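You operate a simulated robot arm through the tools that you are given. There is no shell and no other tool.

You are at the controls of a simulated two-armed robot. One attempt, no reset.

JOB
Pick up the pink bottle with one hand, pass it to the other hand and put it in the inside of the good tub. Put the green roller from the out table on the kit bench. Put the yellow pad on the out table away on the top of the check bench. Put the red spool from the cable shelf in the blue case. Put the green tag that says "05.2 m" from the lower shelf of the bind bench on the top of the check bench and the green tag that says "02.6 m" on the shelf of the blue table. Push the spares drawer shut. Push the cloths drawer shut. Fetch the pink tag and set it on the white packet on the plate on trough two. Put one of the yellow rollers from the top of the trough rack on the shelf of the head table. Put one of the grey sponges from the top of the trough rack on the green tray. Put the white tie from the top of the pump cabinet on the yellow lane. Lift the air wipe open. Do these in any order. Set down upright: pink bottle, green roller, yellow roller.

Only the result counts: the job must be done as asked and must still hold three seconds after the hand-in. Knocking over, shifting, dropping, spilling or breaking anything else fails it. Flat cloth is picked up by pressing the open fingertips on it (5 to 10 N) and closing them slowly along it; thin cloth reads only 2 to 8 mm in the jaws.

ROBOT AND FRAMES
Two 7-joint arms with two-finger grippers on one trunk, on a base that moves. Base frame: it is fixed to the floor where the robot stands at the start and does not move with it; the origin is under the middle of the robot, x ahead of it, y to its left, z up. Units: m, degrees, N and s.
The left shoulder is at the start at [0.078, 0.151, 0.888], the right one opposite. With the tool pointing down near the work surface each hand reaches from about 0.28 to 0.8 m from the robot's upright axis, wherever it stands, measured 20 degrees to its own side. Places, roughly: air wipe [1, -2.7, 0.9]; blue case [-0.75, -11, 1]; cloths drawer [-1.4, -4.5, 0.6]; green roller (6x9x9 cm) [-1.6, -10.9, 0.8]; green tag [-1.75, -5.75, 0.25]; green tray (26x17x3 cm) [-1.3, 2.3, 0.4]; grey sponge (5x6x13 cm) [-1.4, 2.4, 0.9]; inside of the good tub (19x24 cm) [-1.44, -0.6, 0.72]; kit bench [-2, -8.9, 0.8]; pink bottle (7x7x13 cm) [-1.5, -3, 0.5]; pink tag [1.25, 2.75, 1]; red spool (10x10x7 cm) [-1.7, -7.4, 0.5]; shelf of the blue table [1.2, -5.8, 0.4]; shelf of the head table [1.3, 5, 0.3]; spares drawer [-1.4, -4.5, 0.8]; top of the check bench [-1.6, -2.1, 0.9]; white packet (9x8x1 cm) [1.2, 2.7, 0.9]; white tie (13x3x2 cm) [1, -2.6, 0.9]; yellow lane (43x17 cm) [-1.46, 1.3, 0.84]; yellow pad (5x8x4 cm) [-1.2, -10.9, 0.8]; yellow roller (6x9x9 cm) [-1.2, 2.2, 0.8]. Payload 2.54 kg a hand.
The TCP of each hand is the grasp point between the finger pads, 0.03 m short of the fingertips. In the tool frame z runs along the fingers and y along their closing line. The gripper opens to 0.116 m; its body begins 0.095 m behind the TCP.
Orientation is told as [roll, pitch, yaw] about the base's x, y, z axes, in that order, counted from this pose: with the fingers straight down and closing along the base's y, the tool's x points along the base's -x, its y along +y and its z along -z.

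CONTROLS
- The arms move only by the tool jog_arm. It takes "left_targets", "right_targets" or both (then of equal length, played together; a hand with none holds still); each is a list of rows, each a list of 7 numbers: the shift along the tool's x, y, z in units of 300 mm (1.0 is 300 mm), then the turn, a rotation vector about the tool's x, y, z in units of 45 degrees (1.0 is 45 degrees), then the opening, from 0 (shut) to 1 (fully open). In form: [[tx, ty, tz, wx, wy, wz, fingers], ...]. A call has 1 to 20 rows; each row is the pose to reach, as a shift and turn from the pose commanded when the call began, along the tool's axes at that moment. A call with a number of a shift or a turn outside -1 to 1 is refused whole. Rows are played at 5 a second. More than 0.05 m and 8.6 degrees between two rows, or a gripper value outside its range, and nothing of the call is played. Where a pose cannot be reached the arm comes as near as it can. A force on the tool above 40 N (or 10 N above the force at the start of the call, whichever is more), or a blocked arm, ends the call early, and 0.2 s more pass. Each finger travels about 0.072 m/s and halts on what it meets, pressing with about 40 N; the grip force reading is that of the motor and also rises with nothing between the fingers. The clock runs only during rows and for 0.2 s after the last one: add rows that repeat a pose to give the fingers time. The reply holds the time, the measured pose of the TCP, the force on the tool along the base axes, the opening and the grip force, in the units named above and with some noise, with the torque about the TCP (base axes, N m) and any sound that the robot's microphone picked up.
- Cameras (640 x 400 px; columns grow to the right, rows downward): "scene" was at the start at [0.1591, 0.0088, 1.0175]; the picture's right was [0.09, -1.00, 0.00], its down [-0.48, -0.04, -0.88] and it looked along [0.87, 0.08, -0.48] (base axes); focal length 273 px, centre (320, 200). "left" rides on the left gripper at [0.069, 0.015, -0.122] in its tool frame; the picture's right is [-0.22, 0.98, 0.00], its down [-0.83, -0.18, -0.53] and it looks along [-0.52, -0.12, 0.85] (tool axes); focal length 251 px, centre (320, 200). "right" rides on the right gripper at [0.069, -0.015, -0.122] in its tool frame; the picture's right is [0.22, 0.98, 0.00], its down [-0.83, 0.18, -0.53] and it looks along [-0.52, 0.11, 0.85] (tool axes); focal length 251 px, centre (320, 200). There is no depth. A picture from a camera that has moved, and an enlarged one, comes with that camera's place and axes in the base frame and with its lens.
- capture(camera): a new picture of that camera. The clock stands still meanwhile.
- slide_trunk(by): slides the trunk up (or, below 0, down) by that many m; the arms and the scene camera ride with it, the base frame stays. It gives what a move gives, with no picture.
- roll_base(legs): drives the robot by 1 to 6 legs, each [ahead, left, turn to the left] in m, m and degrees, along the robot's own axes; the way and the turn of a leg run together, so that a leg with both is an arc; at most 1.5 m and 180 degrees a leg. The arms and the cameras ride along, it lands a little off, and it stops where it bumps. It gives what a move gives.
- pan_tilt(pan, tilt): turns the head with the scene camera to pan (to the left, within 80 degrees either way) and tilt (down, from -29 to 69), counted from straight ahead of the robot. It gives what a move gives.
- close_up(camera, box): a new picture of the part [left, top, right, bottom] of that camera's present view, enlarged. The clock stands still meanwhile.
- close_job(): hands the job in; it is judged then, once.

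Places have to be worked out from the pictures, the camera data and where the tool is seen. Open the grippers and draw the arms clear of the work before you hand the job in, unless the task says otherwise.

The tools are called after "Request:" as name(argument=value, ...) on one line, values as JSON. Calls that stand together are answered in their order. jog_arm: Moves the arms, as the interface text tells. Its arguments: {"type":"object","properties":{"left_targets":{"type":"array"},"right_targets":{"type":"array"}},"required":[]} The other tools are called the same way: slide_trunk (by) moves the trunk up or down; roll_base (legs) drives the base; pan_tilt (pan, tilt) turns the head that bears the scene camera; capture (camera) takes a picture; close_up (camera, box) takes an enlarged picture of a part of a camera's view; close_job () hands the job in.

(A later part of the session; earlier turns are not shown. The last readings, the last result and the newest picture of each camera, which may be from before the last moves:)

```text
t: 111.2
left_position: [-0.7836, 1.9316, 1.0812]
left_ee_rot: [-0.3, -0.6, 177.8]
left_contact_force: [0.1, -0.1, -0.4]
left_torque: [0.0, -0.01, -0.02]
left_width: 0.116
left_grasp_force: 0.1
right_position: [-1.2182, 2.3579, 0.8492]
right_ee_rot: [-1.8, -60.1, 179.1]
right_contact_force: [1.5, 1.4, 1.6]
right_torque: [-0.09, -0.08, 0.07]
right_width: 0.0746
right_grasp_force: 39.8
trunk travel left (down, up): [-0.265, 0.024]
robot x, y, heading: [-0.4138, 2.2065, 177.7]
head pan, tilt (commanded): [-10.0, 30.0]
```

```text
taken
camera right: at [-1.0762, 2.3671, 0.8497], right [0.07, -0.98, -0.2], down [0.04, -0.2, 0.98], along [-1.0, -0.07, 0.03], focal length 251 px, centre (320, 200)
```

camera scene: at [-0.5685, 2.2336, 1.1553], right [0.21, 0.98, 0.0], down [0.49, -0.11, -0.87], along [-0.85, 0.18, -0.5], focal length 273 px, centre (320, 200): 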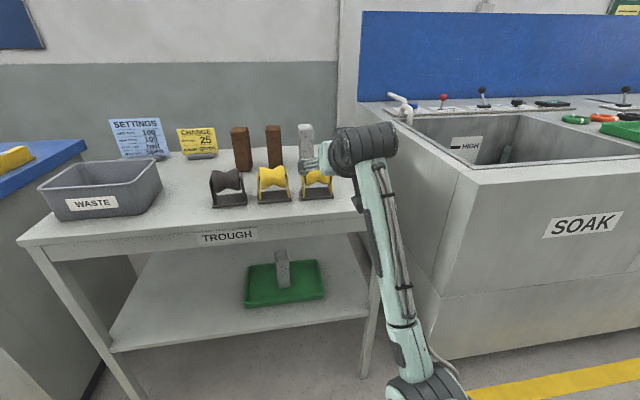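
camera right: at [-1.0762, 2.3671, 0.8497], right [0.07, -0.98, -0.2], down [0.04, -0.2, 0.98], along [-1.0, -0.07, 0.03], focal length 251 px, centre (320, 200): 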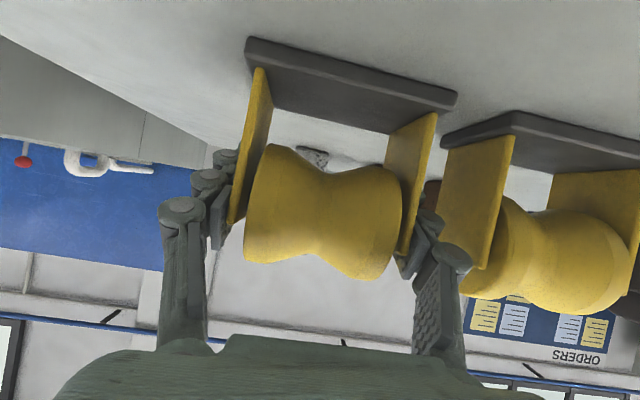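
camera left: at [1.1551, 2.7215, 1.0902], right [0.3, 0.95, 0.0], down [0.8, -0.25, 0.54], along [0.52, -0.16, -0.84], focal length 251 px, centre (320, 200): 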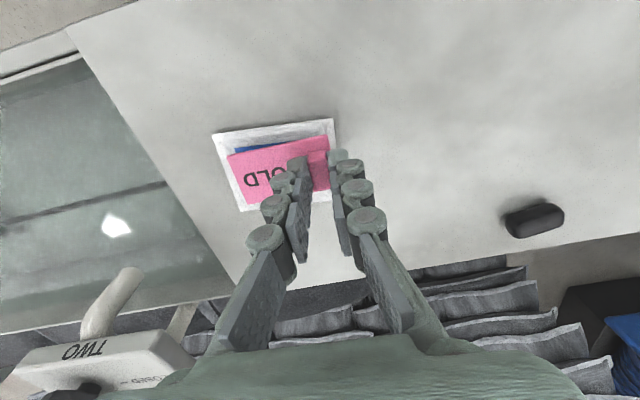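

Firm grip at 75 mm. I lift the roller 8 cm straight up.

Request:
jog_arm(right_targets=[[-0.058, 0, -0.033, 0, 0, 0, 0.5], [-0.116, 0, -0.067, 0, 0, 0, 0.5], [-0.174, 0, -0.1, 0, 0, 0, 0.5], [-0.231, 0, -0.133, 0, 0, 0, 0.5], [-0.231, 0, -0.133, 0, 0, 0, 0.5]])

Request:
capture(camera="scene")

```text
t: 112.3
left_position: [-0.7837, 1.9323, 1.0801]
left_ee_rot: [-0.2, -0.4, 177.8]
left_contact_force: [-0.1, 0.2, -0.3]
left_torque: [-0.03, 0.02, 0.0]
left_width: 0.1158
left_grasp_force: 0.0
right_position: [-1.2192, 2.3551, 0.9308]
right_ee_rot: [-1.7, -60.0, 179.1]
right_contact_force: [-0.8, -0.1, -3.6]
right_torque: [0.03, 0.08, -0.02]
right_width: 0.0745
right_grasp_force: 40.2
trunk travel left (down, up): [-0.265, 0.024]
robot x, y, heading: [-0.4101, 2.2108, 177.6]
head pan, tilt (commanded): [-10.0, 30.0]
```

```text
taken
camera scene: at [-0.5684, 2.2335, 1.1554], right [0.21, 0.98, 0.0], down [0.49, -0.11, -0.87], along [-0.85, 0.18, -0.5], focal length 273 px, centre (320, 200)
```

scene: 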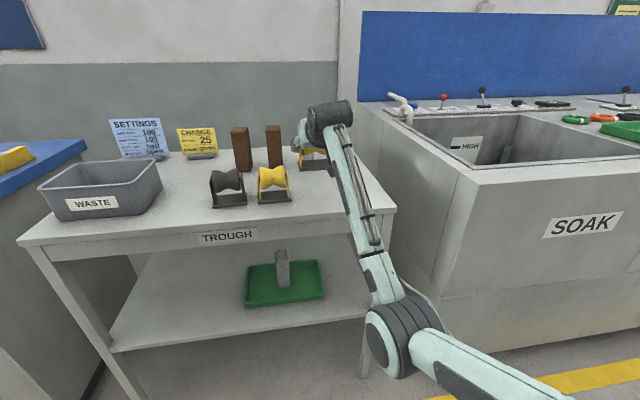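

The roller is up and clear. I back off, then draw the hand in for turning toward the head table.

Request:
roll_base(legs=[[-0.42, 0, 0]])

Request:
jog_arm(right_targets=[[0.055, 0, -0.09, 0, 0, 0, 0.5], [0.11, 0, -0.18, 0, 0, 0, 0.5], [0.165, 0, -0.27, 0, 0, 0, 0.5], [0.22, 0, -0.36, 0, 0, 0, 0.5], [0.26, 0, -0.45, 0, 0, 0, 0.5]])

```text
t: 114.9
left_position: [-0.3745, 1.917, 1.08]
left_ee_rot: [-0.1, -0.5, 177.8]
left_contact_force: [0.7, -0.3, 0.3]
left_torque: [-0.03, 0.01, -0.01]
left_width: 0.1158
left_grasp_force: 0.0
right_position: [-0.8113, 2.3414, 0.9309]
right_ee_rot: [-1.8, -60.1, 179.1]
right_contact_force: [0.0, 0.2, -3.3]
right_torque: [-0.01, 0.05, 0.01]
right_width: 0.0745
right_grasp_force: 40.0
trunk travel left (down, up): [-0.265, 0.024]
robot x, y, heading: [-0.0024, 2.1974, 178.0]
head pan, tilt (commanded): [-10.0, 30.0]
```

```text
t: 116.1
left_position: [-0.3746, 1.9163, 1.0809]
left_ee_rot: [-0.2, -0.5, 177.8]
left_contact_force: [0.1, 0.3, 0.0]
left_torque: [0.0, 0.01, -0.03]
left_width: 0.116
left_grasp_force: 0.0
right_position: [-0.6525, 2.3339, 0.93]
right_ee_rot: [-1.7, -60.0, 179.0]
right_contact_force: [-0.4, -0.8, -3.2]
right_torque: [0.02, 0.03, 0.0]
right_width: 0.0745
right_grasp_force: 39.9
trunk travel left (down, up): [-0.265, 0.024]
robot x, y, heading: [-0.005, 2.1956, 177.6]
head pan, tilt (commanded): [-10.0, 30.0]
```

I turn to face +y and drive up the aisle toward the head table.

Request:
roll_base(legs=[[0, 0, -87.6], [1.2, 0, 0]])

Request:
pan_tilt(pan=-25, tilt=25)

Request:
capture(camera="scene")

```text
t: 125.7
left_position: [-0.3677, 3.7026, 1.0812]
left_ee_rot: [-0.2, -0.5, 92.6]
left_contact_force: [0.7, 0.5, 0.1]
left_torque: [-0.04, -0.04, -0.03]
left_width: 0.1158
left_grasp_force: 0.0
right_position: [0.0233, 4.0134, 0.9304]
right_ee_rot: [-1.9, -60.0, 94.0]
right_contact_force: [-0.3, 0.4, -3.6]
right_torque: [0.07, 0.02, 0.02]
right_width: 0.0746
right_grasp_force: 40.1
trunk travel left (down, up): [-0.265, 0.024]
robot x, y, heading: [-0.0561, 3.3547, 92.6]
head pan, tilt (commanded): [-10.0, 30.0]
```

```text
t: 126.5
left_position: [-0.368, 3.7024, 1.0798]
left_ee_rot: [-0.2, -0.5, 92.6]
left_contact_force: [-0.2, 0.3, 0.1]
left_torque: [0.0, -0.02, -0.02]
left_width: 0.1163
left_grasp_force: 0.0
right_position: [0.0254, 4.0137, 0.9308]
right_ee_rot: [-1.8, -60.0, 94.0]
right_contact_force: [0.0, -0.4, -2.6]
right_torque: [0.05, -0.02, 0.01]
right_width: 0.0749
right_grasp_force: 39.8
trunk travel left (down, up): [-0.265, 0.024]
robot x, y, heading: [-0.0599, 3.3594, 92.6]
head pan, tilt (commanded): [-25.0, 25.0]
```

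```text
taken
camera scene: at [-0.0262, 3.5103, 1.1633], right [0.93, -0.38, 0.0], down [-0.16, -0.39, -0.91], along [0.34, 0.84, -0.42], focal length 273 px, centre (320, 200)
```

scene: 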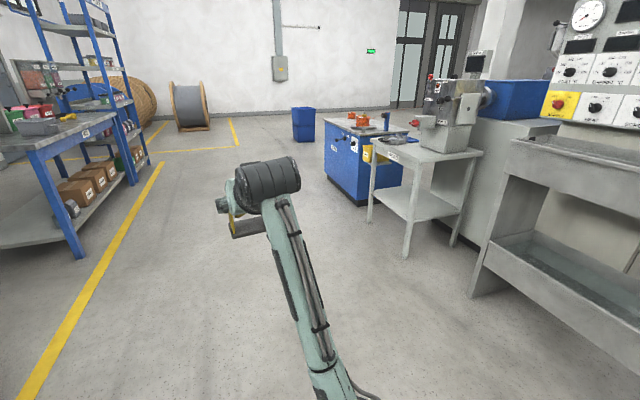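

The head table with the extruder head on top has a lower shelf. I zoom in.

Request:
close_up(camera="scene", box=[340, 90, 516, 265])

```text
2.29 times, centred on (428, 178) of scene
camera zoom: at [-0.0262, 3.5103, 1.1633], right [0.93, -0.38, 0.0], down [-0.16, -0.39, -0.91], along [0.34, 0.84, -0.42], focal length 623 px, centre (73, 251)
```

zoom: 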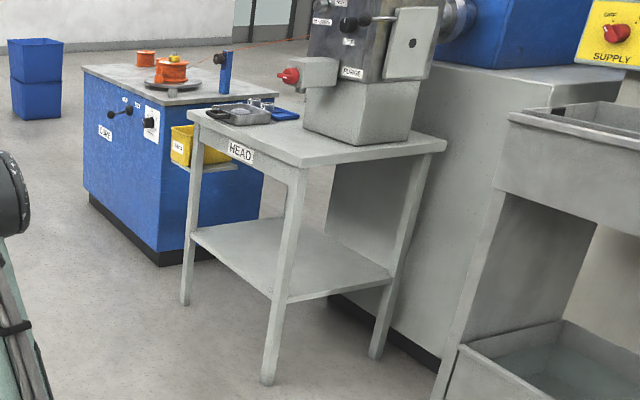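

Head table occupies x 1.12–1.53, y 4.72–5.25; its shelf is at z≈0.29 with the apron bottom at ≈0.64. I drive up beside it and turn to face +x at y≈5.1.

Request:
roll_base(legs=[[1.4, 0, -2.6], [0.35, 0.15, 0], [0, 0, -90]])

Request:
pan_tilt(pan=-5, tilt=28)

Request:
capture(camera="scene")

```text
t: 139.4
left_position: [0.0841, 5.4034, 1.081]
left_ee_rot: [-0.1, -0.4, 1.4]
left_contact_force: [-0.4, -1.2, 1.2]
left_torque: [-0.03, 0.01, 0.04]
left_width: 0.1161
left_grasp_force: 0.0
right_position: [0.388, 5.0042, 0.9309]
right_ee_rot: [-1.8, -60.0, 2.8]
right_contact_force: [-0.7, -0.1, -2.5]
right_torque: [-0.01, -0.01, 0.01]
right_width: 0.0745
right_grasp_force: 40.3
trunk travel left (down, up): [-0.265, 0.024]
robot x, y, heading: [-0.2698, 5.1033, 1.6]
head pan, tilt (commanded): [-25.0, 25.0]
```

```text
t: 140.2
left_position: [0.0848, 5.4036, 1.0804]
left_ee_rot: [-0.3, -0.6, 1.6]
left_contact_force: [0.2, 0.4, 0.3]
left_torque: [-0.01, 0.03, 0.02]
left_width: 0.116
left_grasp_force: 0.2
right_position: [0.3885, 5.0048, 0.9299]
right_ee_rot: [-1.8, -60.1, 2.8]
right_contact_force: [1.6, -0.3, -3.5]
right_torque: [0.0, -0.03, 0.03]
right_width: 0.0746
right_grasp_force: 40.4
trunk travel left (down, up): [-0.265, 0.024]
robot x, y, heading: [-0.2694, 5.0995, 1.8]
head pan, tilt (commanded): [-5.0, 28.0]
```

```text
taken
camera scene: at [-0.1082, 5.0973, 1.1586], right [-0.06, -1.0, 0.0], down [-0.47, 0.03, -0.88], along [0.88, -0.05, -0.47], focal length 273 px, centre (320, 200)
```

scene: 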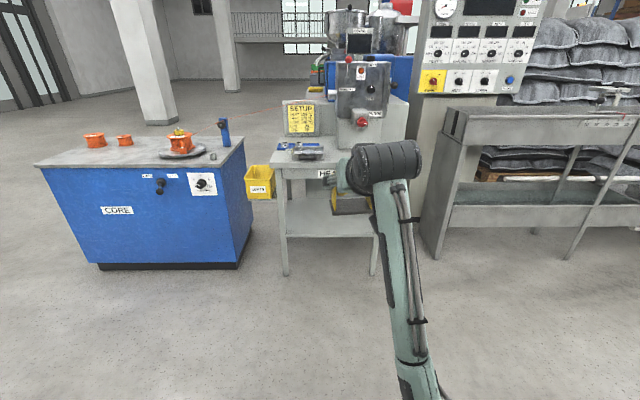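

I extend the right arm to about 0.85 m ahead, and lower the trunk all the way.

Request:
jog_arm(right_targets=[[-0.08, 0, 0.137, 0, 0, 0, 0.5], [-0.16, 0, 0.274, 0, 0, 0, 0.5], [-0.24, 0, 0.411, 0, 0, 0, 0.5], [-0.317, 0, 0.548, 0, 0, 0, 0.5], [-0.317, 0, 0.548, 0, 0, 0, 0.5]])

Request:
slide_trunk(by=-0.26)

Request:
capture(camera="scene")

```text
t: 141.4
left_position: [0.0843, 5.4027, 1.0798]
left_ee_rot: [-0.2, -0.5, 1.5]
left_contact_force: [-0.1, -0.3, 0.4]
left_torque: [0.01, 0.0, -0.03]
left_width: 0.116
left_grasp_force: 0.0
right_position: [0.5797, 5.0062, 0.9277]
right_ee_rot: [-1.7, -59.9, 2.7]
right_contact_force: [-0.5, 0.3, -3.2]
right_torque: [-0.01, -0.05, 0.02]
right_width: 0.0745
right_grasp_force: 40.4
trunk travel left (down, up): [-0.265, 0.024]
robot x, y, heading: [-0.268, 5.1004, 1.2]
head pan, tilt (commanded): [-5.0, 28.0]
```

```text
t: 144.1
left_position: [0.0837, 5.4041, 0.8205]
left_ee_rot: [-0.2, -0.5, 1.5]
left_contact_force: [-0.4, 0.3, -0.2]
left_torque: [0.02, 0.03, -0.03]
left_width: 0.116
left_grasp_force: 0.0
right_position: [0.5792, 5.0061, 0.6694]
right_ee_rot: [-1.7, -60.0, 2.8]
right_contact_force: [-0.8, 0.1, -3.2]
right_torque: [0.02, -0.04, 0.01]
right_width: 0.0746
right_grasp_force: 40.1
trunk travel left (down, up): [-0.005, 0.284]
robot x, y, heading: [-0.2694, 5.0995, 1.7]
head pan, tilt (commanded): [-5.0, 28.0]
```

```text
taken
camera scene: at [-0.1083, 5.0974, 0.8986], right [-0.06, -1.0, 0.0], down [-0.47, 0.03, -0.88], along [0.88, -0.05, -0.47], focal length 273 px, centre (320, 200)
```

scene: 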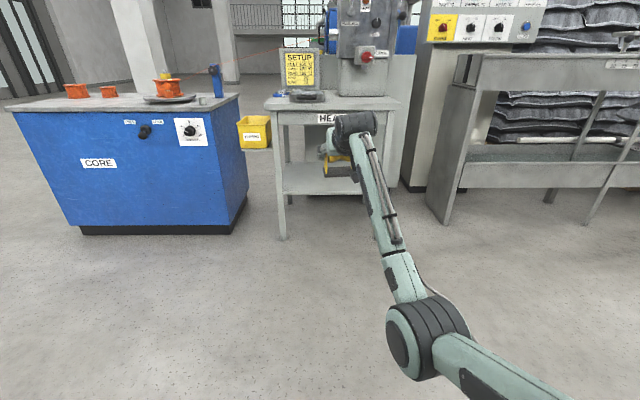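

I lower the arm in steps to bring the roller to shelf height plus a margin.

Request:
jog_arm(right_targets=[[0.13, 0, 0.075, 0, 0, 0, 0.5], [0.26, 0, 0.15, 0, 0, 0, 0.5], [0.39, 0, 0.225, 0, 0, 0, 0.5], [0.52, 0, 0.3, 0, 0, 0, 0.5], [0.65, 0, 0.375, 0, 0, 0, 0.5], [0.75, 0, 0.433, 0, 0, 0, 0.5], [0.75, 0, 0.433, 0, 0, 0, 0.5]])

Request:
capture(camera="scene")

```text
t: 145.7
left_position: [0.0849, 5.4028, 0.8201]
left_ee_rot: [-0.1, -0.4, 1.5]
left_contact_force: [-1.1, 0.4, 0.1]
left_torque: [-0.01, -0.03, -0.02]
left_width: 0.1161
left_grasp_force: 0.1
right_position: [0.5791, 5.0068, 0.4085]
right_ee_rot: [-1.8, -59.9, 2.8]
right_contact_force: [-0.4, -0.5, -3.2]
right_torque: [0.0, -0.06, -0.01]
right_width: 0.0745
right_grasp_force: 39.7
trunk travel left (down, up): [-0.005, 0.284]
robot x, y, heading: [-0.2676, 5.0994, 1.6]
head pan, tilt (commanded): [-5.0, 28.0]
```

```text
taken
camera scene: at [-0.1082, 5.0974, 0.8985], right [-0.06, -1.0, 0.0], down [-0.47, 0.03, -0.88], along [0.88, -0.05, -0.47], focal length 273 px, centre (320, 200)
```

scene: 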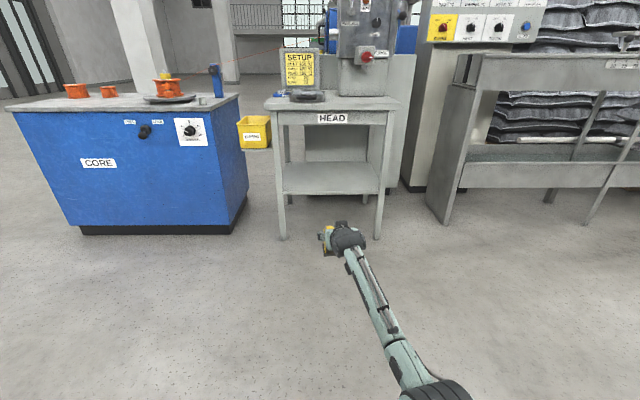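

The roller's underside is at z≈0.34, shelf at ≈0.285. I drive ahead 0.68 m to bring it over the shelf.

Request:
roll_base(legs=[[0.5, 0, -1.5], [0.18, 0, 0]])

Request:
capture(camera="scene")

Request:
capture(camera="right")

```text
t: 149.8
left_position: [0.7689, 5.4058, 0.8191]
left_ee_rot: [-0.1, -0.4, 0.3]
left_contact_force: [-0.5, -0.4, -0.3]
left_torque: [-0.03, 0.04, -0.04]
left_width: 0.1159
left_grasp_force: 0.1
right_position: [1.2556, 4.9974, 0.41]
right_ee_rot: [-1.8, -60.0, 1.7]
right_contact_force: [-0.6, 0.5, -2.4]
right_torque: [0.03, -0.06, -0.02]
right_width: 0.0745
right_grasp_force: 40.2
trunk travel left (down, up): [-0.005, 0.284]
robot x, y, heading: [0.4074, 5.1117, 0.1]
head pan, tilt (commanded): [-5.0, 28.0]
```

```text
taken
camera scene: at [0.5704, 5.1042, 0.8986], right [-0.08, -1.0, 0.0], down [-0.47, 0.04, -0.88], along [0.88, -0.07, -0.47], focal length 273 px, centre (320, 200)
```

scene: 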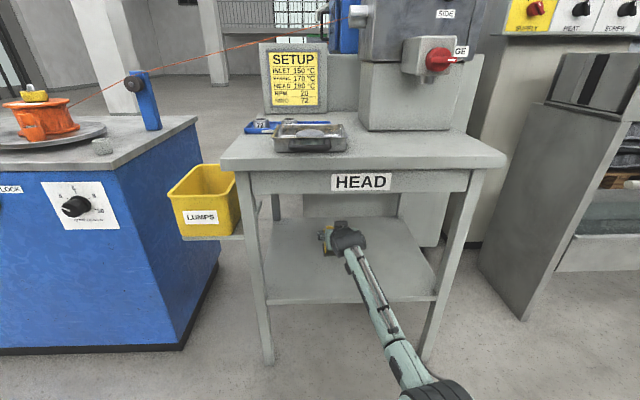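

```text
taken
camera right: at [1.1167, 4.9824, 0.4107], right [-0.11, 0.97, -0.2], down [-0.05, 0.2, 0.98], along [0.99, 0.12, 0.03], focal length 251 px, centre (320, 200)
```

right: 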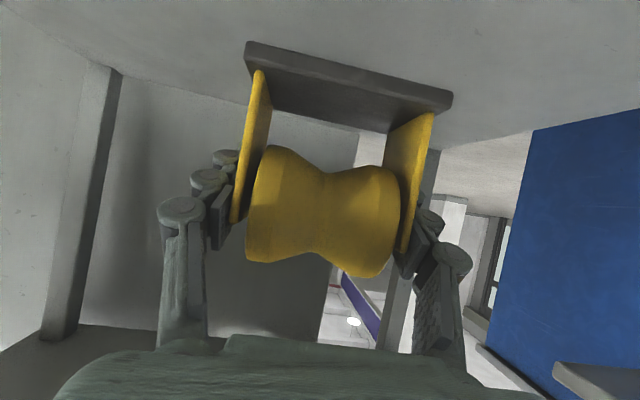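

The roller is over the shelf, upright. I lower 4 cm, then creep until contact.

Request:
jog_arm(right_targets=[[0.058, 0, 0.033, 0, 0, 0, 0.5], [0.116, 0, 0.067, 0, 0, 0, 0.5], [0.116, 0, 0.067, 0, 0, 0, 0.5]])

Request:
close_up(camera="scene", box=[250, 190, 450, 315])

```text
t: 150.6
left_position: [0.7694, 5.4064, 0.8201]
left_ee_rot: [-0.4, -0.5, 0.3]
left_contact_force: [0.1, 0.1, -0.6]
left_torque: [-0.01, 0.01, -0.01]
left_width: 0.1159
left_grasp_force: 0.0
right_position: [1.2561, 4.9977, 0.3705]
right_ee_rot: [-1.7, -60.0, 1.5]
right_contact_force: [0.9, -0.3, -3.1]
right_torque: [0.0, -0.02, 0.02]
right_width: 0.0746
right_grasp_force: 40.1
trunk travel left (down, up): [-0.005, 0.284]
robot x, y, heading: [0.4075, 5.1099, 0.4]
head pan, tilt (commanded): [-5.0, 28.0]
```

```text
3.20 times, centred on (350, 252) of scene
camera zoom: at [0.5705, 5.1042, 0.8985], right [-0.08, -1.0, 0.0], down [-0.47, 0.04, -0.88], along [0.88, -0.07, -0.47], focal length 873 px, centre (224, 32)
```

zoom: 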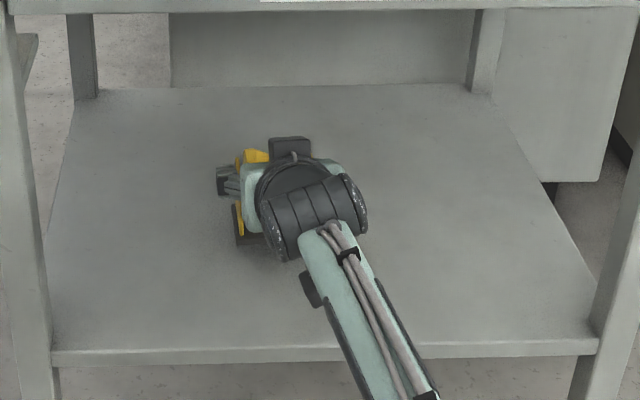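

Still free (force only the weight). I lower another 1 cm.

Request:
jog_arm(right_targets=[[0.014, 0, 0.008, 0, 0, 0, 0.5], [0.029, 0, 0.0167, 0, 0, 0, 0.5], [0.029, 0, 0.0167, 0, 0, 0, 0.5]])

```text
t: 151.4
left_position: [0.7691, 5.4058, 0.8205]
left_ee_rot: [-0.3, -0.5, 0.3]
left_contact_force: [-0.1, -0.5, -0.3]
left_torque: [0.02, -0.02, -0.02]
left_width: 0.1161
left_grasp_force: 0.1
right_position: [1.2555, 4.9977, 0.3601]
right_ee_rot: [-1.8, -60.0, 1.5]
right_contact_force: [-1.0, 0.2, -2.3]
right_torque: [0.02, -0.06, 0.0]
right_width: 0.0746
right_grasp_force: 40.3
trunk travel left (down, up): [-0.005, 0.284]
robot x, y, heading: [0.4107, 5.1103, 0.4]
head pan, tilt (commanded): [-5.0, 28.0]
```

Still no contact at 0.360; I continue 5 mm.

Request:
jog_arm(right_targets=[[0.007, 0, 0.004, 0, 0, 0, 0.5], [0.0145, 0, 0.0083, 0, 0, 0, 0.5], [0.0145, 0, 0.0083, 0, 0, 0, 0.5]])

```text
t: 152.2
left_position: [0.7689, 5.4057, 0.8211]
left_ee_rot: [-0.2, -0.5, 0.3]
left_contact_force: [-0.3, 0.4, -1.1]
left_torque: [-0.02, -0.02, 0.02]
left_width: 0.1161
left_grasp_force: 0.1
right_position: [1.2572, 4.9982, 0.3555]
right_ee_rot: [-1.7, -60.0, 1.5]
right_contact_force: [-0.2, -0.3, -2.8]
right_torque: [-0.01, -0.1, -0.01]
right_width: 0.0746
right_grasp_force: 40.3
trunk travel left (down, up): [-0.005, 0.284]
robot x, y, heading: [0.4117, 5.1135, 0.5]
head pan, tilt (commanded): [-5.0, 28.0]
```

Request:
jog_arm(right_targets=[[0.007, 0, 0.004, 0, 0, 0, 0.5], [0.0145, 0, 0.0083, 0, 0, 0, 0.5], [0.0145, 0, 0.0083, 0, 0, 0, 0.5]])

Request:
close_up(camera="right", box=[220, 20, 480, 182])

```text
t: 153.0
left_position: [0.7691, 5.4056, 0.8206]
left_ee_rot: [-0.2, -0.5, 0.3]
left_contact_force: [-0.1, -0.2, 0.5]
left_torque: [0.02, 0.02, -0.03]
left_width: 0.116
left_grasp_force: 0.1
right_position: [1.2554, 4.9972, 0.3506]
right_ee_rot: [-1.8, -60.1, 1.6]
right_contact_force: [-0.2, -0.8, -1.3]
right_torque: [0.04, 0.06, 0.03]
right_width: 0.0745
right_grasp_force: 39.7
trunk travel left (down, up): [-0.005, 0.284]
robot x, y, heading: [0.4099, 5.1076, 0.2]
head pan, tilt (commanded): [-5.0, 28.0]
```

```text
2.46 times, centred on (350, 101) of right
camera zoom: at [1.1164, 4.9818, 0.3508], right [-0.11, 0.97, -0.2], down [-0.05, 0.2, 0.98], along [0.99, 0.12, 0.03], focal length 619 px, centre (246, 444)
```

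zoom: 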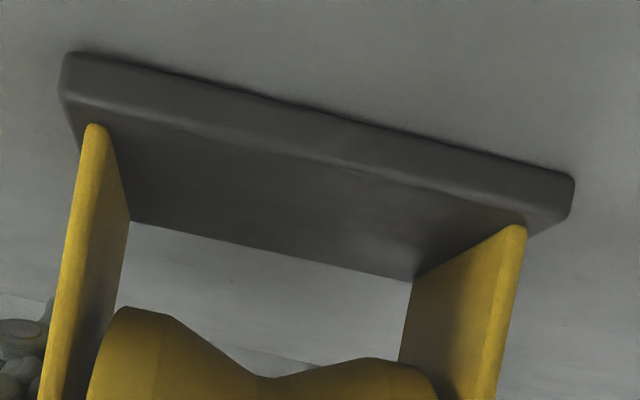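

The load is shifting (−1.3 N): it is just touching. I press 2 mm more to seat it.

Request:
jog_arm(right_targets=[[0.006, 0, 0.0035, 0, 0, 0, 0.5], [0.006, 0, 0.0035, 0, 0, 0, 0.5]])

```text
t: 153.6
left_position: [0.7693, 5.405, 0.8205]
left_ee_rot: [-0.2, -0.6, 0.4]
left_contact_force: [0.1, -0.2, 0.7]
left_torque: [-0.03, -0.02, 0.01]
left_width: 0.1161
left_grasp_force: 0.1
right_position: [1.257, 4.9973, 0.3502]
right_ee_rot: [-1.7, -60.3, 1.6]
right_contact_force: [-0.1, -0.1, 6.8]
right_torque: [0.4, 0.38, 0.04]
right_width: 0.0747
right_grasp_force: 40.0
trunk travel left (down, up): [-0.005, 0.284]
robot x, y, heading: [0.4127, 5.1116, 0.4]
head pan, tilt (commanded): [-5.0, 28.0]
```

Seated with about 7 N. I open the fingers evenly and then back the base out straight.

Request:
jog_arm(right_targets=[[0, 0, 0, 0, 0, 0, 0.7], [0, 0, 0, 0, 0, 0, 0.8], [0, 0, 0, 0, 0, 0, 0.88], [0, 0, 0, 0, 0, 0, 0.88]])

Request:
capture(camera="right")

```text
t: 154.6
left_position: [0.7696, 5.4053, 0.8214]
left_ee_rot: [-0.2, -0.5, 0.3]
left_contact_force: [-0.1, 0.1, 0.3]
left_torque: [-0.01, -0.01, 0.02]
left_width: 0.116
left_grasp_force: 0.0
right_position: [1.255, 4.9975, 0.3471]
right_ee_rot: [-1.7, -60.0, 1.6]
right_contact_force: [-0.5, 0.0, -0.4]
right_torque: [0.03, 0.01, -0.05]
right_width: 0.1024
right_grasp_force: 0.0
trunk travel left (down, up): [-0.005, 0.284]
robot x, y, heading: [0.4115, 5.1084, 0.1]
head pan, tilt (commanded): [-5.0, 28.0]
```

```text
taken
camera right: at [1.1157, 4.9814, 0.3481], right [-0.11, 0.97, -0.2], down [-0.05, 0.2, 0.98], along [0.99, 0.12, 0.03], focal length 251 px, centre (320, 200)
```

right: 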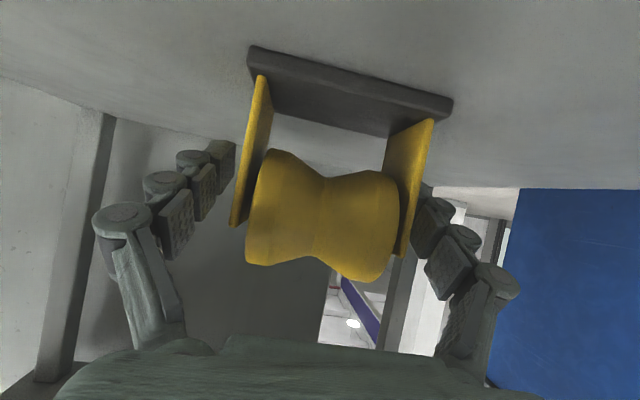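

Both uprights are clear of the fingers. I back off 0.55 m.

Request:
roll_base(legs=[[-0.55, 0, 0]])

Request:
close_up(camera="scene", box=[240, 100, 432, 220])

```text
t: 157.6
left_position: [0.2409, 5.4019, 0.8198]
left_ee_rot: [-0.2, -0.6, 0.2]
left_contact_force: [-0.1, -0.3, 0.0]
left_torque: [0.02, -0.04, 0.0]
left_width: 0.1159
left_grasp_force: 0.0
right_position: [0.7267, 4.9933, 0.3478]
right_ee_rot: [-1.7, -60.0, 1.5]
right_contact_force: [-0.5, -0.2, -0.2]
right_torque: [0.01, -0.02, 0.01]
right_width: 0.1021
right_grasp_force: 0.0
trunk travel left (down, up): [-0.005, 0.284]
robot x, y, heading: [-0.1223, 5.1037, 0.3]
head pan, tilt (commanded): [-5.0, 28.0]
```

```text
3.33 times, centred on (336, 160) of scene
camera zoom: at [0.0415, 5.1011, 0.8986], right [-0.08, -1.0, 0.0], down [-0.47, 0.04, -0.88], along [0.88, -0.07, -0.47], focal length 909 px, centre (267, 333)
```

zoom: 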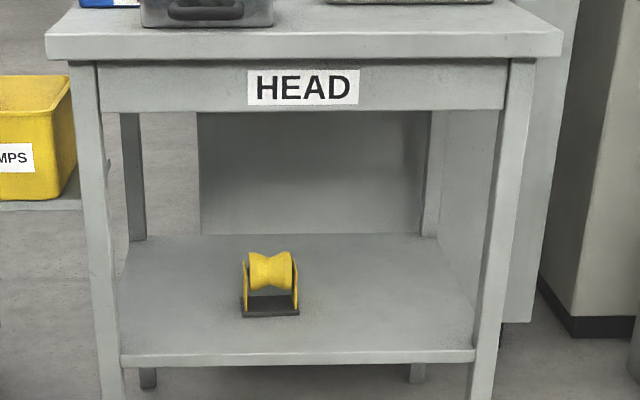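

The yellow roller stands on the head-table shelf. I raise the trunk, draw the right hand in, and head down the aisle toward the pump cabinet.

Request:
slide_trunk(by=0.2)

Request:
jog_arm(right_targets=[[-0.02, 0, -0.14, 0, 0.1, 0, 0.9], [-0.04, 0, -0.28, 0, 0.25, 0, 0.9], [-0.06, 0, -0.42, 0, 0.4, 0, 1], [-0.08, 0, -0.56, 0, 0.55, 0, 1], [-0.1, 0, -0.7, 0, 0.7, 0, 1], [-0.1, 0, -0.84, 0, 0.85, 0, 1], [-0.1, 0, -0.95, 0, 1.0, 0, 1]])

Request:
roll_base(legs=[[0, 0, -90], [1.5, 0, 0], [1.5, 0, 0], [1.5, 0, 0]])

Request:
pan_tilt(pan=0, tilt=20)

Request:
capture(camera="scene")

```text
t: 159.8
left_position: [0.2407, 5.4034, 1.02]
left_ee_rot: [-0.1, -0.6, 0.2]
left_contact_force: [0.1, -0.1, -0.5]
left_torque: [0.0, -0.01, 0.0]
left_width: 0.116
left_grasp_force: 0.1
right_position: [0.7276, 4.9932, 0.5465]
right_ee_rot: [-1.8, -60.0, 1.6]
right_contact_force: [-0.4, 0.3, 0.7]
right_torque: [0.01, 0.01, -0.02]
right_width: 0.102
right_grasp_force: 0.1
trunk travel left (down, up): [-0.205, 0.084]
robot x, y, heading: [-0.1179, 5.1063, 0.1]
head pan, tilt (commanded): [-5.0, 28.0]
```

```text
t: 161.4
left_position: [0.2402, 5.402, 1.0199]
left_ee_rot: [-0.2, -0.5, 0.2]
left_contact_force: [0.7, 0.2, -0.5]
left_torque: [0.01, 0.02, -0.03]
left_width: 0.1161
left_grasp_force: 0.3
right_position: [0.5009, 4.9976, 0.7041]
right_ee_rot: [-0.8, -15.0, 0.2]
right_contact_force: [-0.1, -0.6, -0.1]
right_torque: [0.0, -0.02, 0.02]
right_width: 0.1161
right_grasp_force: 0.2
right hand out of reach, approached as far as the arm can: row 7
trunk travel left (down, up): [-0.205, 0.084]
robot x, y, heading: [-0.1154, 5.1044, 0.4]
head pan, tilt (commanded): [-5.0, 28.0]
```

```text
t: 187.0
left_position: [0.2905, 0.2226, 1.0194]
left_ee_rot: [-0.2, -0.6, -87.6]
left_contact_force: [0.0, 0.7, -0.5]
left_torque: [0.03, -0.01, -0.03]
left_width: 0.1159
left_grasp_force: 0.1
right_position: [-0.1042, -0.0522, 0.7049]
right_ee_rot: [-1.0, -15.1, -87.5]
right_contact_force: [-0.3, 0.0, -0.4]
right_torque: [-0.01, -0.04, -0.03]
right_width: 0.1158
right_grasp_force: 0.1
trunk travel left (down, up): [-0.205, 0.084]
robot x, y, heading: [-0.0189, 0.5703, -87.4]
head pan, tilt (commanded): [-5.0, 28.0]
```

```text
t: 187.7
left_position: [0.2903, 0.2223, 1.0208]
left_ee_rot: [-0.2, -0.5, -87.5]
left_contact_force: [-0.1, -0.1, 0.8]
left_torque: [0.01, 0.02, 0.01]
left_width: 0.1158
left_grasp_force: 0.1
right_position: [-0.1051, -0.0525, 0.7045]
right_ee_rot: [-1.0, -15.2, -87.6]
right_contact_force: [-0.1, 0.0, 0.1]
right_torque: [-0.02, 0.0, 0.0]
right_width: 0.1159
right_grasp_force: 0.1
trunk travel left (down, up): [-0.205, 0.084]
robot x, y, heading: [-0.0194, 0.5711, -87.3]
head pan, tilt (commanded): [0.0, 20.0]
```

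```text
taken
camera scene: at [-0.0105, 0.4103, 1.1115], right [-1.0, -0.04, 0.0], down [-0.01, 0.34, -0.94], along [0.04, -0.94, -0.34], focal length 273 px, centre (320, 200)
```

scene: 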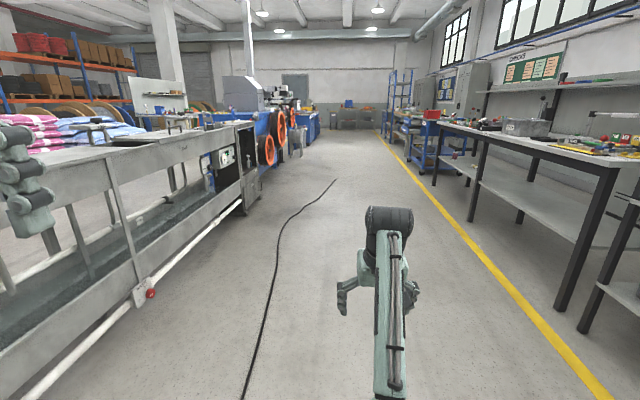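

A black cable lies along the aisle floor. I look down to see exactly where it runs before choosing a path.

Request:
pan_tilt(pan=0, tilt=55)

Request:
capture(camera="scene")

Request:
pan_tilt(pan=45, tilt=45)

Request:
capture(camera="scene")

```text
t: 188.7
left_position: [0.2902, 0.2233, 1.02]
left_ee_rot: [-0.1, -0.5, -87.7]
left_contact_force: [1.5, 0.0, 0.0]
left_torque: [0.02, 0.01, 0.02]
left_width: 0.116
left_grasp_force: 0.1
right_position: [-0.1063, -0.0533, 0.7042]
right_ee_rot: [-1.0, -15.1, -87.5]
right_contact_force: [0.6, -0.1, 0.8]
right_torque: [-0.01, -0.01, -0.02]
right_width: 0.116
right_grasp_force: 0.0
trunk travel left (down, up): [-0.205, 0.084]
robot x, y, heading: [-0.0151, 0.5709, -87.6]
head pan, tilt (commanded): [0.0, 55.0]
```

```text
taken
camera scene: at [-0.0114, 0.4312, 1.0595], right [-1.0, -0.04, 0.0], down [-0.04, 0.82, -0.57], along [0.02, -0.57, -0.82], focal length 273 px, centre (320, 200)
```

scene: 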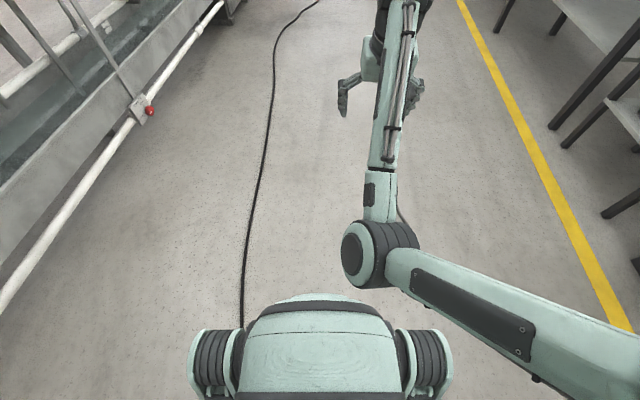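

```text
t: 189.8
left_position: [0.2913, 0.2229, 1.0201]
left_ee_rot: [-0.1, -0.5, -87.6]
left_contact_force: [0.7, 0.1, 0.2]
left_torque: [-0.03, -0.01, -0.01]
left_width: 0.116
left_grasp_force: 0.1
right_position: [-0.1043, -0.0539, 0.7048]
right_ee_rot: [-0.9, -15.3, -87.5]
right_contact_force: [0.8, 0.1, 0.0]
right_torque: [0.01, 0.01, -0.01]
right_width: 0.116
right_grasp_force: 0.0
trunk travel left (down, up): [-0.205, 0.084]
robot x, y, heading: [-0.0191, 0.5693, -87.6]
head pan, tilt (commanded): [45.0, 45.0]
```

```text
taken
camera scene: at [0.0454, 0.4483, 1.0728], right [-0.68, -0.74, 0.0], down [-0.52, 0.48, -0.71], along [0.52, -0.48, -0.71], focal length 273 px, centre (320, 200)
```

scene: 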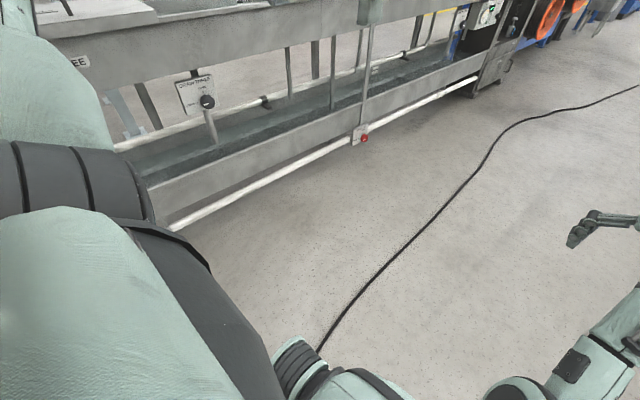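

The cable runs to roughly [0.29, 0.25] and on under my left side. I turn a little to see where its other end goes.

Request:
roll_base(legs=[[0, -0.15, 50]])

Request:
pan_tilt(pan=78, tilt=45)

Request:
capture(camera="scene")

```text
t: 192.5
left_position: [0.3162, 0.5104, 1.0215]
left_ee_rot: [-0.2, -0.4, -38.5]
left_contact_force: [0.1, -0.9, 0.3]
left_torque: [0.0, 0.03, -0.01]
left_width: 0.1158
left_grasp_force: 0.0
right_position: [0.266, 0.0286, 0.7042]
right_ee_rot: [-1.1, -15.2, -38.5]
right_contact_force: [0.5, -0.4, 0.3]
right_torque: [0.03, 0.04, -0.01]
right_width: 0.116
right_grasp_force: 0.1
trunk travel left (down, up): [-0.205, 0.084]
robot x, y, heading: [-0.1485, 0.506, -38.5]
head pan, tilt (commanded): [45.0, 45.0]
```

```text
t: 193.5
left_position: [0.3162, 0.5097, 1.0208]
left_ee_rot: [-0.3, -0.5, -38.5]
left_contact_force: [0.9, 0.0, -0.1]
left_torque: [0.0, 0.0, 0.02]
left_width: 0.1161
left_grasp_force: 0.1
right_position: [0.2646, 0.0302, 0.7055]
right_ee_rot: [-1.1, -15.1, -38.5]
right_contact_force: [0.2, -0.8, 0.0]
right_torque: [-0.01, -0.01, 0.0]
right_width: 0.1161
right_grasp_force: 0.0
trunk travel left (down, up): [-0.205, 0.084]
robot x, y, heading: [-0.1486, 0.5033, -38.3]
head pan, tilt (commanded): [78.0, 45.0]
```

```text
taken
camera scene: at [-0.032, 0.5142, 1.0728], right [0.64, -0.77, 0.0], down [-0.55, -0.45, -0.71], along [0.55, 0.45, -0.71], focal length 273 px, centre (320, 200)
```

scene: 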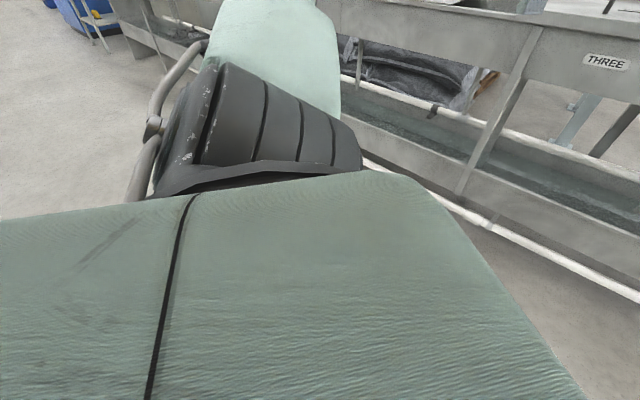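

Not informative from here. I look ahead-down again to check whether the cable is attached to the robot.

Request:
pan_tilt(pan=0, tilt=45)

Request:
capture(camera="scene")

```text
t: 195.0
left_position: [0.3174, 0.5099, 1.0216]
left_ee_rot: [-0.3, -0.6, -38.6]
left_contact_force: [-0.8, 0.0, 0.6]
left_torque: [-0.03, 0.01, 0.0]
left_width: 0.116
left_grasp_force: 0.1
right_position: [0.2654, 0.03, 0.7041]
right_ee_rot: [-0.9, -15.3, -38.4]
right_contact_force: [-0.3, 0.0, -0.3]
right_torque: [-0.01, -0.01, 0.0]
right_width: 0.116
right_grasp_force: 0.0
trunk travel left (down, up): [-0.205, 0.084]
robot x, y, heading: [-0.1477, 0.5066, -38.5]
head pan, tilt (commanded): [0.0, 45.0]
```

```text
taken
camera scene: at [-0.031, 0.412, 1.0728], right [-0.62, -0.78, 0.0], down [-0.55, 0.44, -0.71], along [0.55, -0.44, -0.71], focal length 273 px, centre (320, 200)
```

scene: 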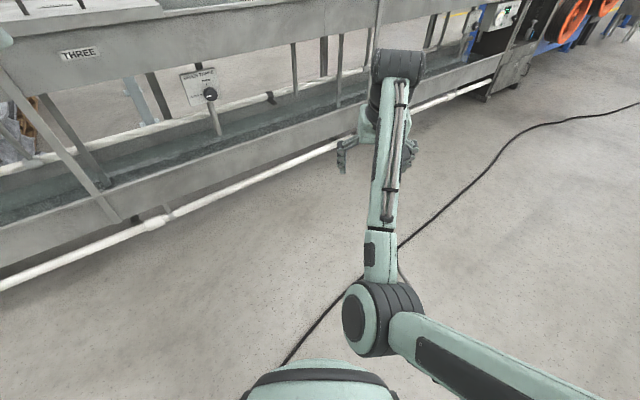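

The cable is fixed in place (passes [0.25, 0.34]) and my base already stood over its line without any bump, so it is flat floor clutter. I square up to +x and slide down the aisle to the pump cabinet at y≈-2.6.

Request:
roll_base(legs=[[0, 0, 38.5], [0, -1.5, 0], [0, -1.5, 0], [0, -0.1, 0]])

Request:
pan_tilt(pan=0, tilt=22)

Request:
capture(camera="scene")

```text
t: 227.0
left_position: [0.3581, -2.2975, 1.0194]
left_ee_rot: [-0.2, -0.5, 3.8]
left_contact_force: [0.0, 0.1, 0.0]
left_torque: [0.05, -0.01, 0.0]
left_width: 0.116
left_grasp_force: 0.0
right_position: [0.6436, -2.6866, 0.7051]
right_ee_rot: [-0.9, -15.3, 3.8]
right_contact_force: [0.1, -0.3, -0.5]
right_torque: [-0.03, 0.01, 0.03]
right_width: 0.1163
right_grasp_force: 0.1
trunk travel left (down, up): [-0.205, 0.084]
robot x, y, heading: [0.0239, -2.6139, 3.8]
head pan, tilt (commanded): [0.0, 45.0]
```

```text
t: 227.9
left_position: [0.3581, -2.2972, 1.0203]
left_ee_rot: [-0.3, -0.5, 3.8]
left_contact_force: [0.0, -0.9, 0.3]
left_torque: [-0.01, 0.01, 0.0]
left_width: 0.1163
left_grasp_force: 0.0
right_position: [0.6436, -2.6859, 0.7034]
right_ee_rot: [-1.0, -15.2, 3.8]
right_contact_force: [0.1, 0.5, -0.3]
right_torque: [0.01, -0.02, 0.0]
right_width: 0.1161
right_grasp_force: 0.0
trunk travel left (down, up): [-0.205, 0.084]
robot x, y, heading: [0.0169, -2.6128, 3.7]
head pan, tilt (commanded): [0.0, 22.0]
```

```text
taken
camera scene: at [0.1792, -2.602, 1.1082], right [0.07, -1.0, 0.0], down [-0.37, -0.03, -0.93], along [0.92, 0.06, -0.38], focal length 273 px, centre (320, 200)
```

scene: 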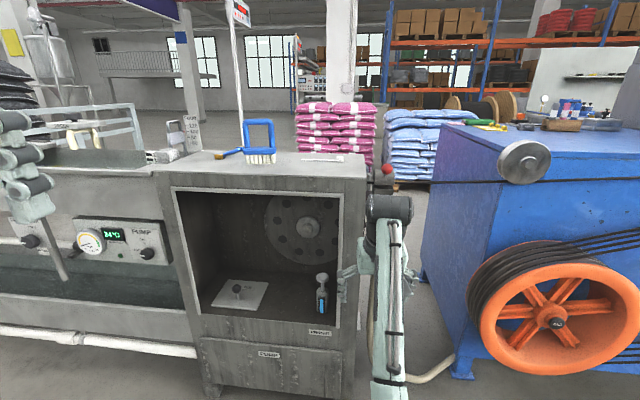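

The pump cabinet is ahead with the white tie and a blue-framed brush on top. I zoom in to find the air wipe.

Request:
close_up(camera="scene", box=[140, 100, 300, 200])

Request:
close_up(camera="scene", box=[260, 110, 420, 210])

```text
4.00 times, centred on (220, 150) of scene
camera zoom: at [0.1792, -2.602, 1.1082], right [0.07, -1.0, 0.0], down [-0.37, -0.03, -0.93], along [0.92, 0.06, -0.38], focal length 1091 px, centre (720, 400)
```

zoom: 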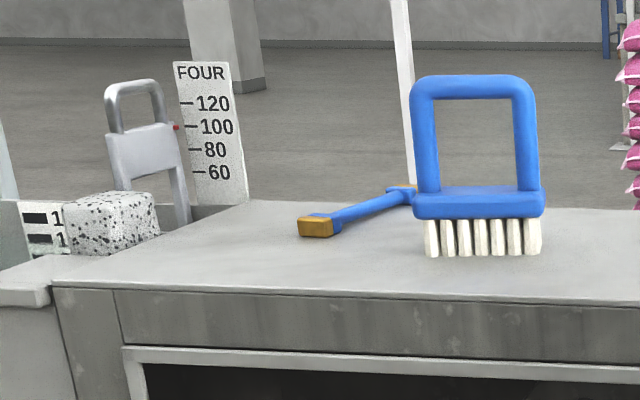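

```text
4.00 times, centred on (340, 160) of scene
camera zoom: at [0.1792, -2.602, 1.1082], right [0.07, -1.0, 0.0], down [-0.37, -0.03, -0.93], along [0.92, 0.06, -0.38], focal length 1091 px, centre (240, 360)
```

zoom: 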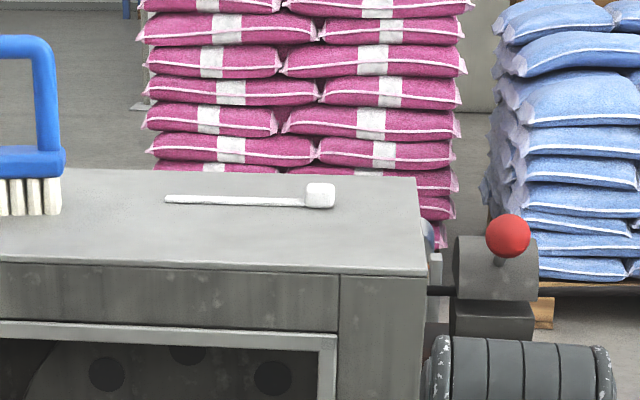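

The white tie lies near [1.04, -2.6]; the device with the red ball knob at about [1.0, -2.75, 0.88], with the wire running through it, is the air wipe. I draw the right hand back out of the view and zoom.

Request:
jog_arm(right_targets=[[0.14, 0, 0, 0, 0.1, 0, 1], [0.28, 0, 0, 0, 0.2, 0, 1], [0.42, 0, 0, 0, 0.3, 0, 1], [0.56, 0, 0, 0, 0.33, 0, 1]])

Request:
pan_tilt(pan=-15, tilt=22)

Request:
close_up(camera="scene", box=[240, 110, 400, 210])

```text
t: 229.1
left_position: [0.3583, -2.2961, 1.0206]
left_ee_rot: [-0.3, -0.5, 3.8]
left_contact_force: [-0.3, 0.1, 0.3]
left_torque: [-0.06, 0.01, -0.03]
left_width: 0.116
left_grasp_force: 0.0
right_position: [0.5521, -2.6866, 0.6089]
right_ee_rot: [-1.1, -7.5, 4.1]
right_contact_force: [-0.9, -0.3, 0.5]
right_torque: [0.0, 0.0, 0.01]
right_width: 0.1157
right_grasp_force: 0.1
right hand out of reach, approached as far as the arm can: row 1, 2, 3, 4
trunk travel left (down, up): [-0.205, 0.084]
robot x, y, heading: [0.0191, -2.6156, 4.1]
head pan, tilt (commanded): [0.0, 22.0]
stopped in row 4 (right hand): the arm was blocked; the commanded pose is now the measured one
```

```text
t: 229.8
left_position: [0.3576, -2.2968, 1.0201]
left_ee_rot: [-0.3, -0.4, 3.8]
left_contact_force: [0.1, -0.5, 0.6]
left_torque: [0.0, 0.01, -0.01]
left_width: 0.1162
left_grasp_force: 0.1
right_position: [0.553, -2.6867, 0.6118]
right_ee_rot: [-0.9, -8.0, 4.1]
right_contact_force: [-0.2, -0.2, -0.3]
right_torque: [0.0, -0.04, 0.02]
right_width: 0.1163
right_grasp_force: 0.1
trunk travel left (down, up): [-0.205, 0.084]
robot x, y, heading: [0.0171, -2.6117, 4.1]
head pan, tilt (commanded): [-15.0, 22.0]
```

```text
4.00 times, centred on (320, 160) of scene
camera zoom: at [0.1777, -2.6261, 1.1083], right [-0.19, -0.98, 0.0], down [-0.37, 0.07, -0.93], along [0.91, -0.18, -0.37], focal length 1091 px, centre (320, 360)
```

zoom: 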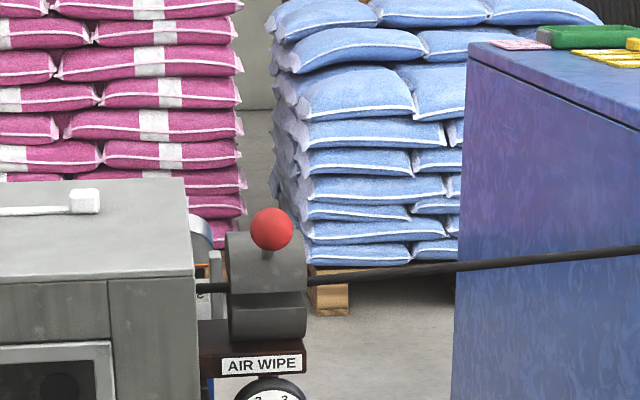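

The air wipe is a split block with the wire through its seam and a red ball knob on the upper half. I raise the right hand above cabinet height first, then move closer for a second viewpoint.

Request:
jog_arm(right_targets=[[0, 0, -0.15, 0, 0.03, 0, 1], [0, 0, -0.3, 0, 0.06, 0, 1], [0, 0, -0.45, 0, 0.09, 0, 1], [0, 0, -0.6, 0, 0.12, 0, 1], [0, 0, -0.75, 0, 0.15, 0, 1], [0, 0, -0.9, 0, 0.18, 0, 1], [0, 0, -1.0, 0, 0.18, 0, 1]])

Request:
slide_trunk(by=0.08)

```text
t: 231.4
left_position: [0.356, -2.2961, 1.021]
left_ee_rot: [-0.4, -0.9, 3.9]
left_contact_force: [-1.6, 0.4, 0.5]
left_torque: [-0.02, -0.14, 0.01]
left_width: 0.116
left_grasp_force: 0.0
right_position: [0.7296, -2.7294, 0.8135]
right_ee_rot: [-1.1, 0.4, 3.8]
right_contact_force: [-0.8, 0.5, -0.1]
right_torque: [-0.05, -0.08, 0.01]
right_width: 0.1162
right_grasp_force: 0.0
right hand out of reach, approached as far as the arm can: row 1, 2, 3, 4, 5, 6, 7
trunk travel left (down, up): [-0.205, 0.084]
robot x, y, heading: [0.0186, -2.6103, 3.9]
head pan, tilt (commanded): [-15.0, 22.0]
```

```text
t: 232.6
left_position: [0.3577, -2.2969, 1.0992]
left_ee_rot: [-0.2, -0.5, 3.8]
left_contact_force: [-0.2, 0.0, 0.2]
left_torque: [0.0, 0.03, 0.0]
left_width: 0.116
left_grasp_force: 0.1
right_position: [0.732, -2.7299, 0.8925]
right_ee_rot: [-1.1, 0.5, 3.7]
right_contact_force: [0.2, 0.3, -0.8]
right_torque: [-0.04, -0.01, 0.03]
right_width: 0.1159
right_grasp_force: 0.1
trunk travel left (down, up): [-0.285, 0.004]
robot x, y, heading: [0.0183, -2.614, 3.7]
head pan, tilt (commanded): [-15.0, 22.0]
```

The right arm reports "out of reach" at an ordinary pose, so its joint configuration must be awkward. I look at it.

Request:
pan_tilt(pan=-35, tilt=40)

Request:
capture(camera="scene")

```text
t: 233.4
left_position: [0.3566, -2.2972, 1.1004]
left_ee_rot: [-0.2, -0.5, 3.8]
left_contact_force: [-0.4, 0.3, 0.1]
left_torque: [0.02, 0.0, 0.0]
left_width: 0.1161
left_grasp_force: 0.1
right_position: [0.7322, -2.7296, 0.8924]
right_ee_rot: [-1.2, 0.4, 3.6]
right_contact_force: [0.1, -0.2, -0.6]
right_torque: [0.01, 0.02, -0.01]
right_width: 0.1157
right_grasp_force: 0.1
trunk travel left (down, up): [-0.285, 0.004]
robot x, y, heading: [0.0205, -2.6146, 3.8]
head pan, tilt (commanded): [-35.0, 40.0]
```

```text
taken
camera scene: at [0.1595, -2.6521, 1.1602], right [-0.52, -0.86, 0.0], down [-0.55, 0.33, -0.77], along [0.66, -0.4, -0.64], focal length 273 px, centre (320, 200)
```

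scene: 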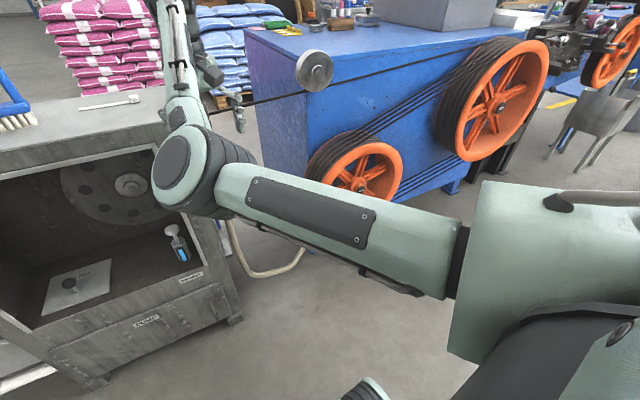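

The elbow now hangs in front of the body, with the hand at a short radius. I try a small move up and forward to see how the arm responds from here.

Request:
jog_arm(right_targets=[[-0.07, 0, -0.1, 0, 0, 0, 1], [-0.14, 0, -0.15, 0, 0, 0, 1], [-0.14, 0, -0.15, 0, 0, 0, 1]])

```text
t: 234.2
left_position: [0.3571, -2.2957, 1.1005]
left_ee_rot: [-0.3, -0.5, 3.9]
left_contact_force: [0.3, -0.4, 0.3]
left_torque: [0.01, -0.03, 0.04]
left_width: 0.1161
left_grasp_force: 0.1
right_position: [0.7746, -2.7283, 0.9376]
right_ee_rot: [-1.2, 0.3, 3.6]
right_contact_force: [0.0, -0.5, 0.2]
right_torque: [-0.01, 0.0, 0.02]
right_width: 0.116
right_grasp_force: 0.0
trunk travel left (down, up): [-0.285, 0.004]
robot x, y, heading: [0.0199, -2.6104, 3.8]
head pan, tilt (commanded): [-35.0, 40.0]
```

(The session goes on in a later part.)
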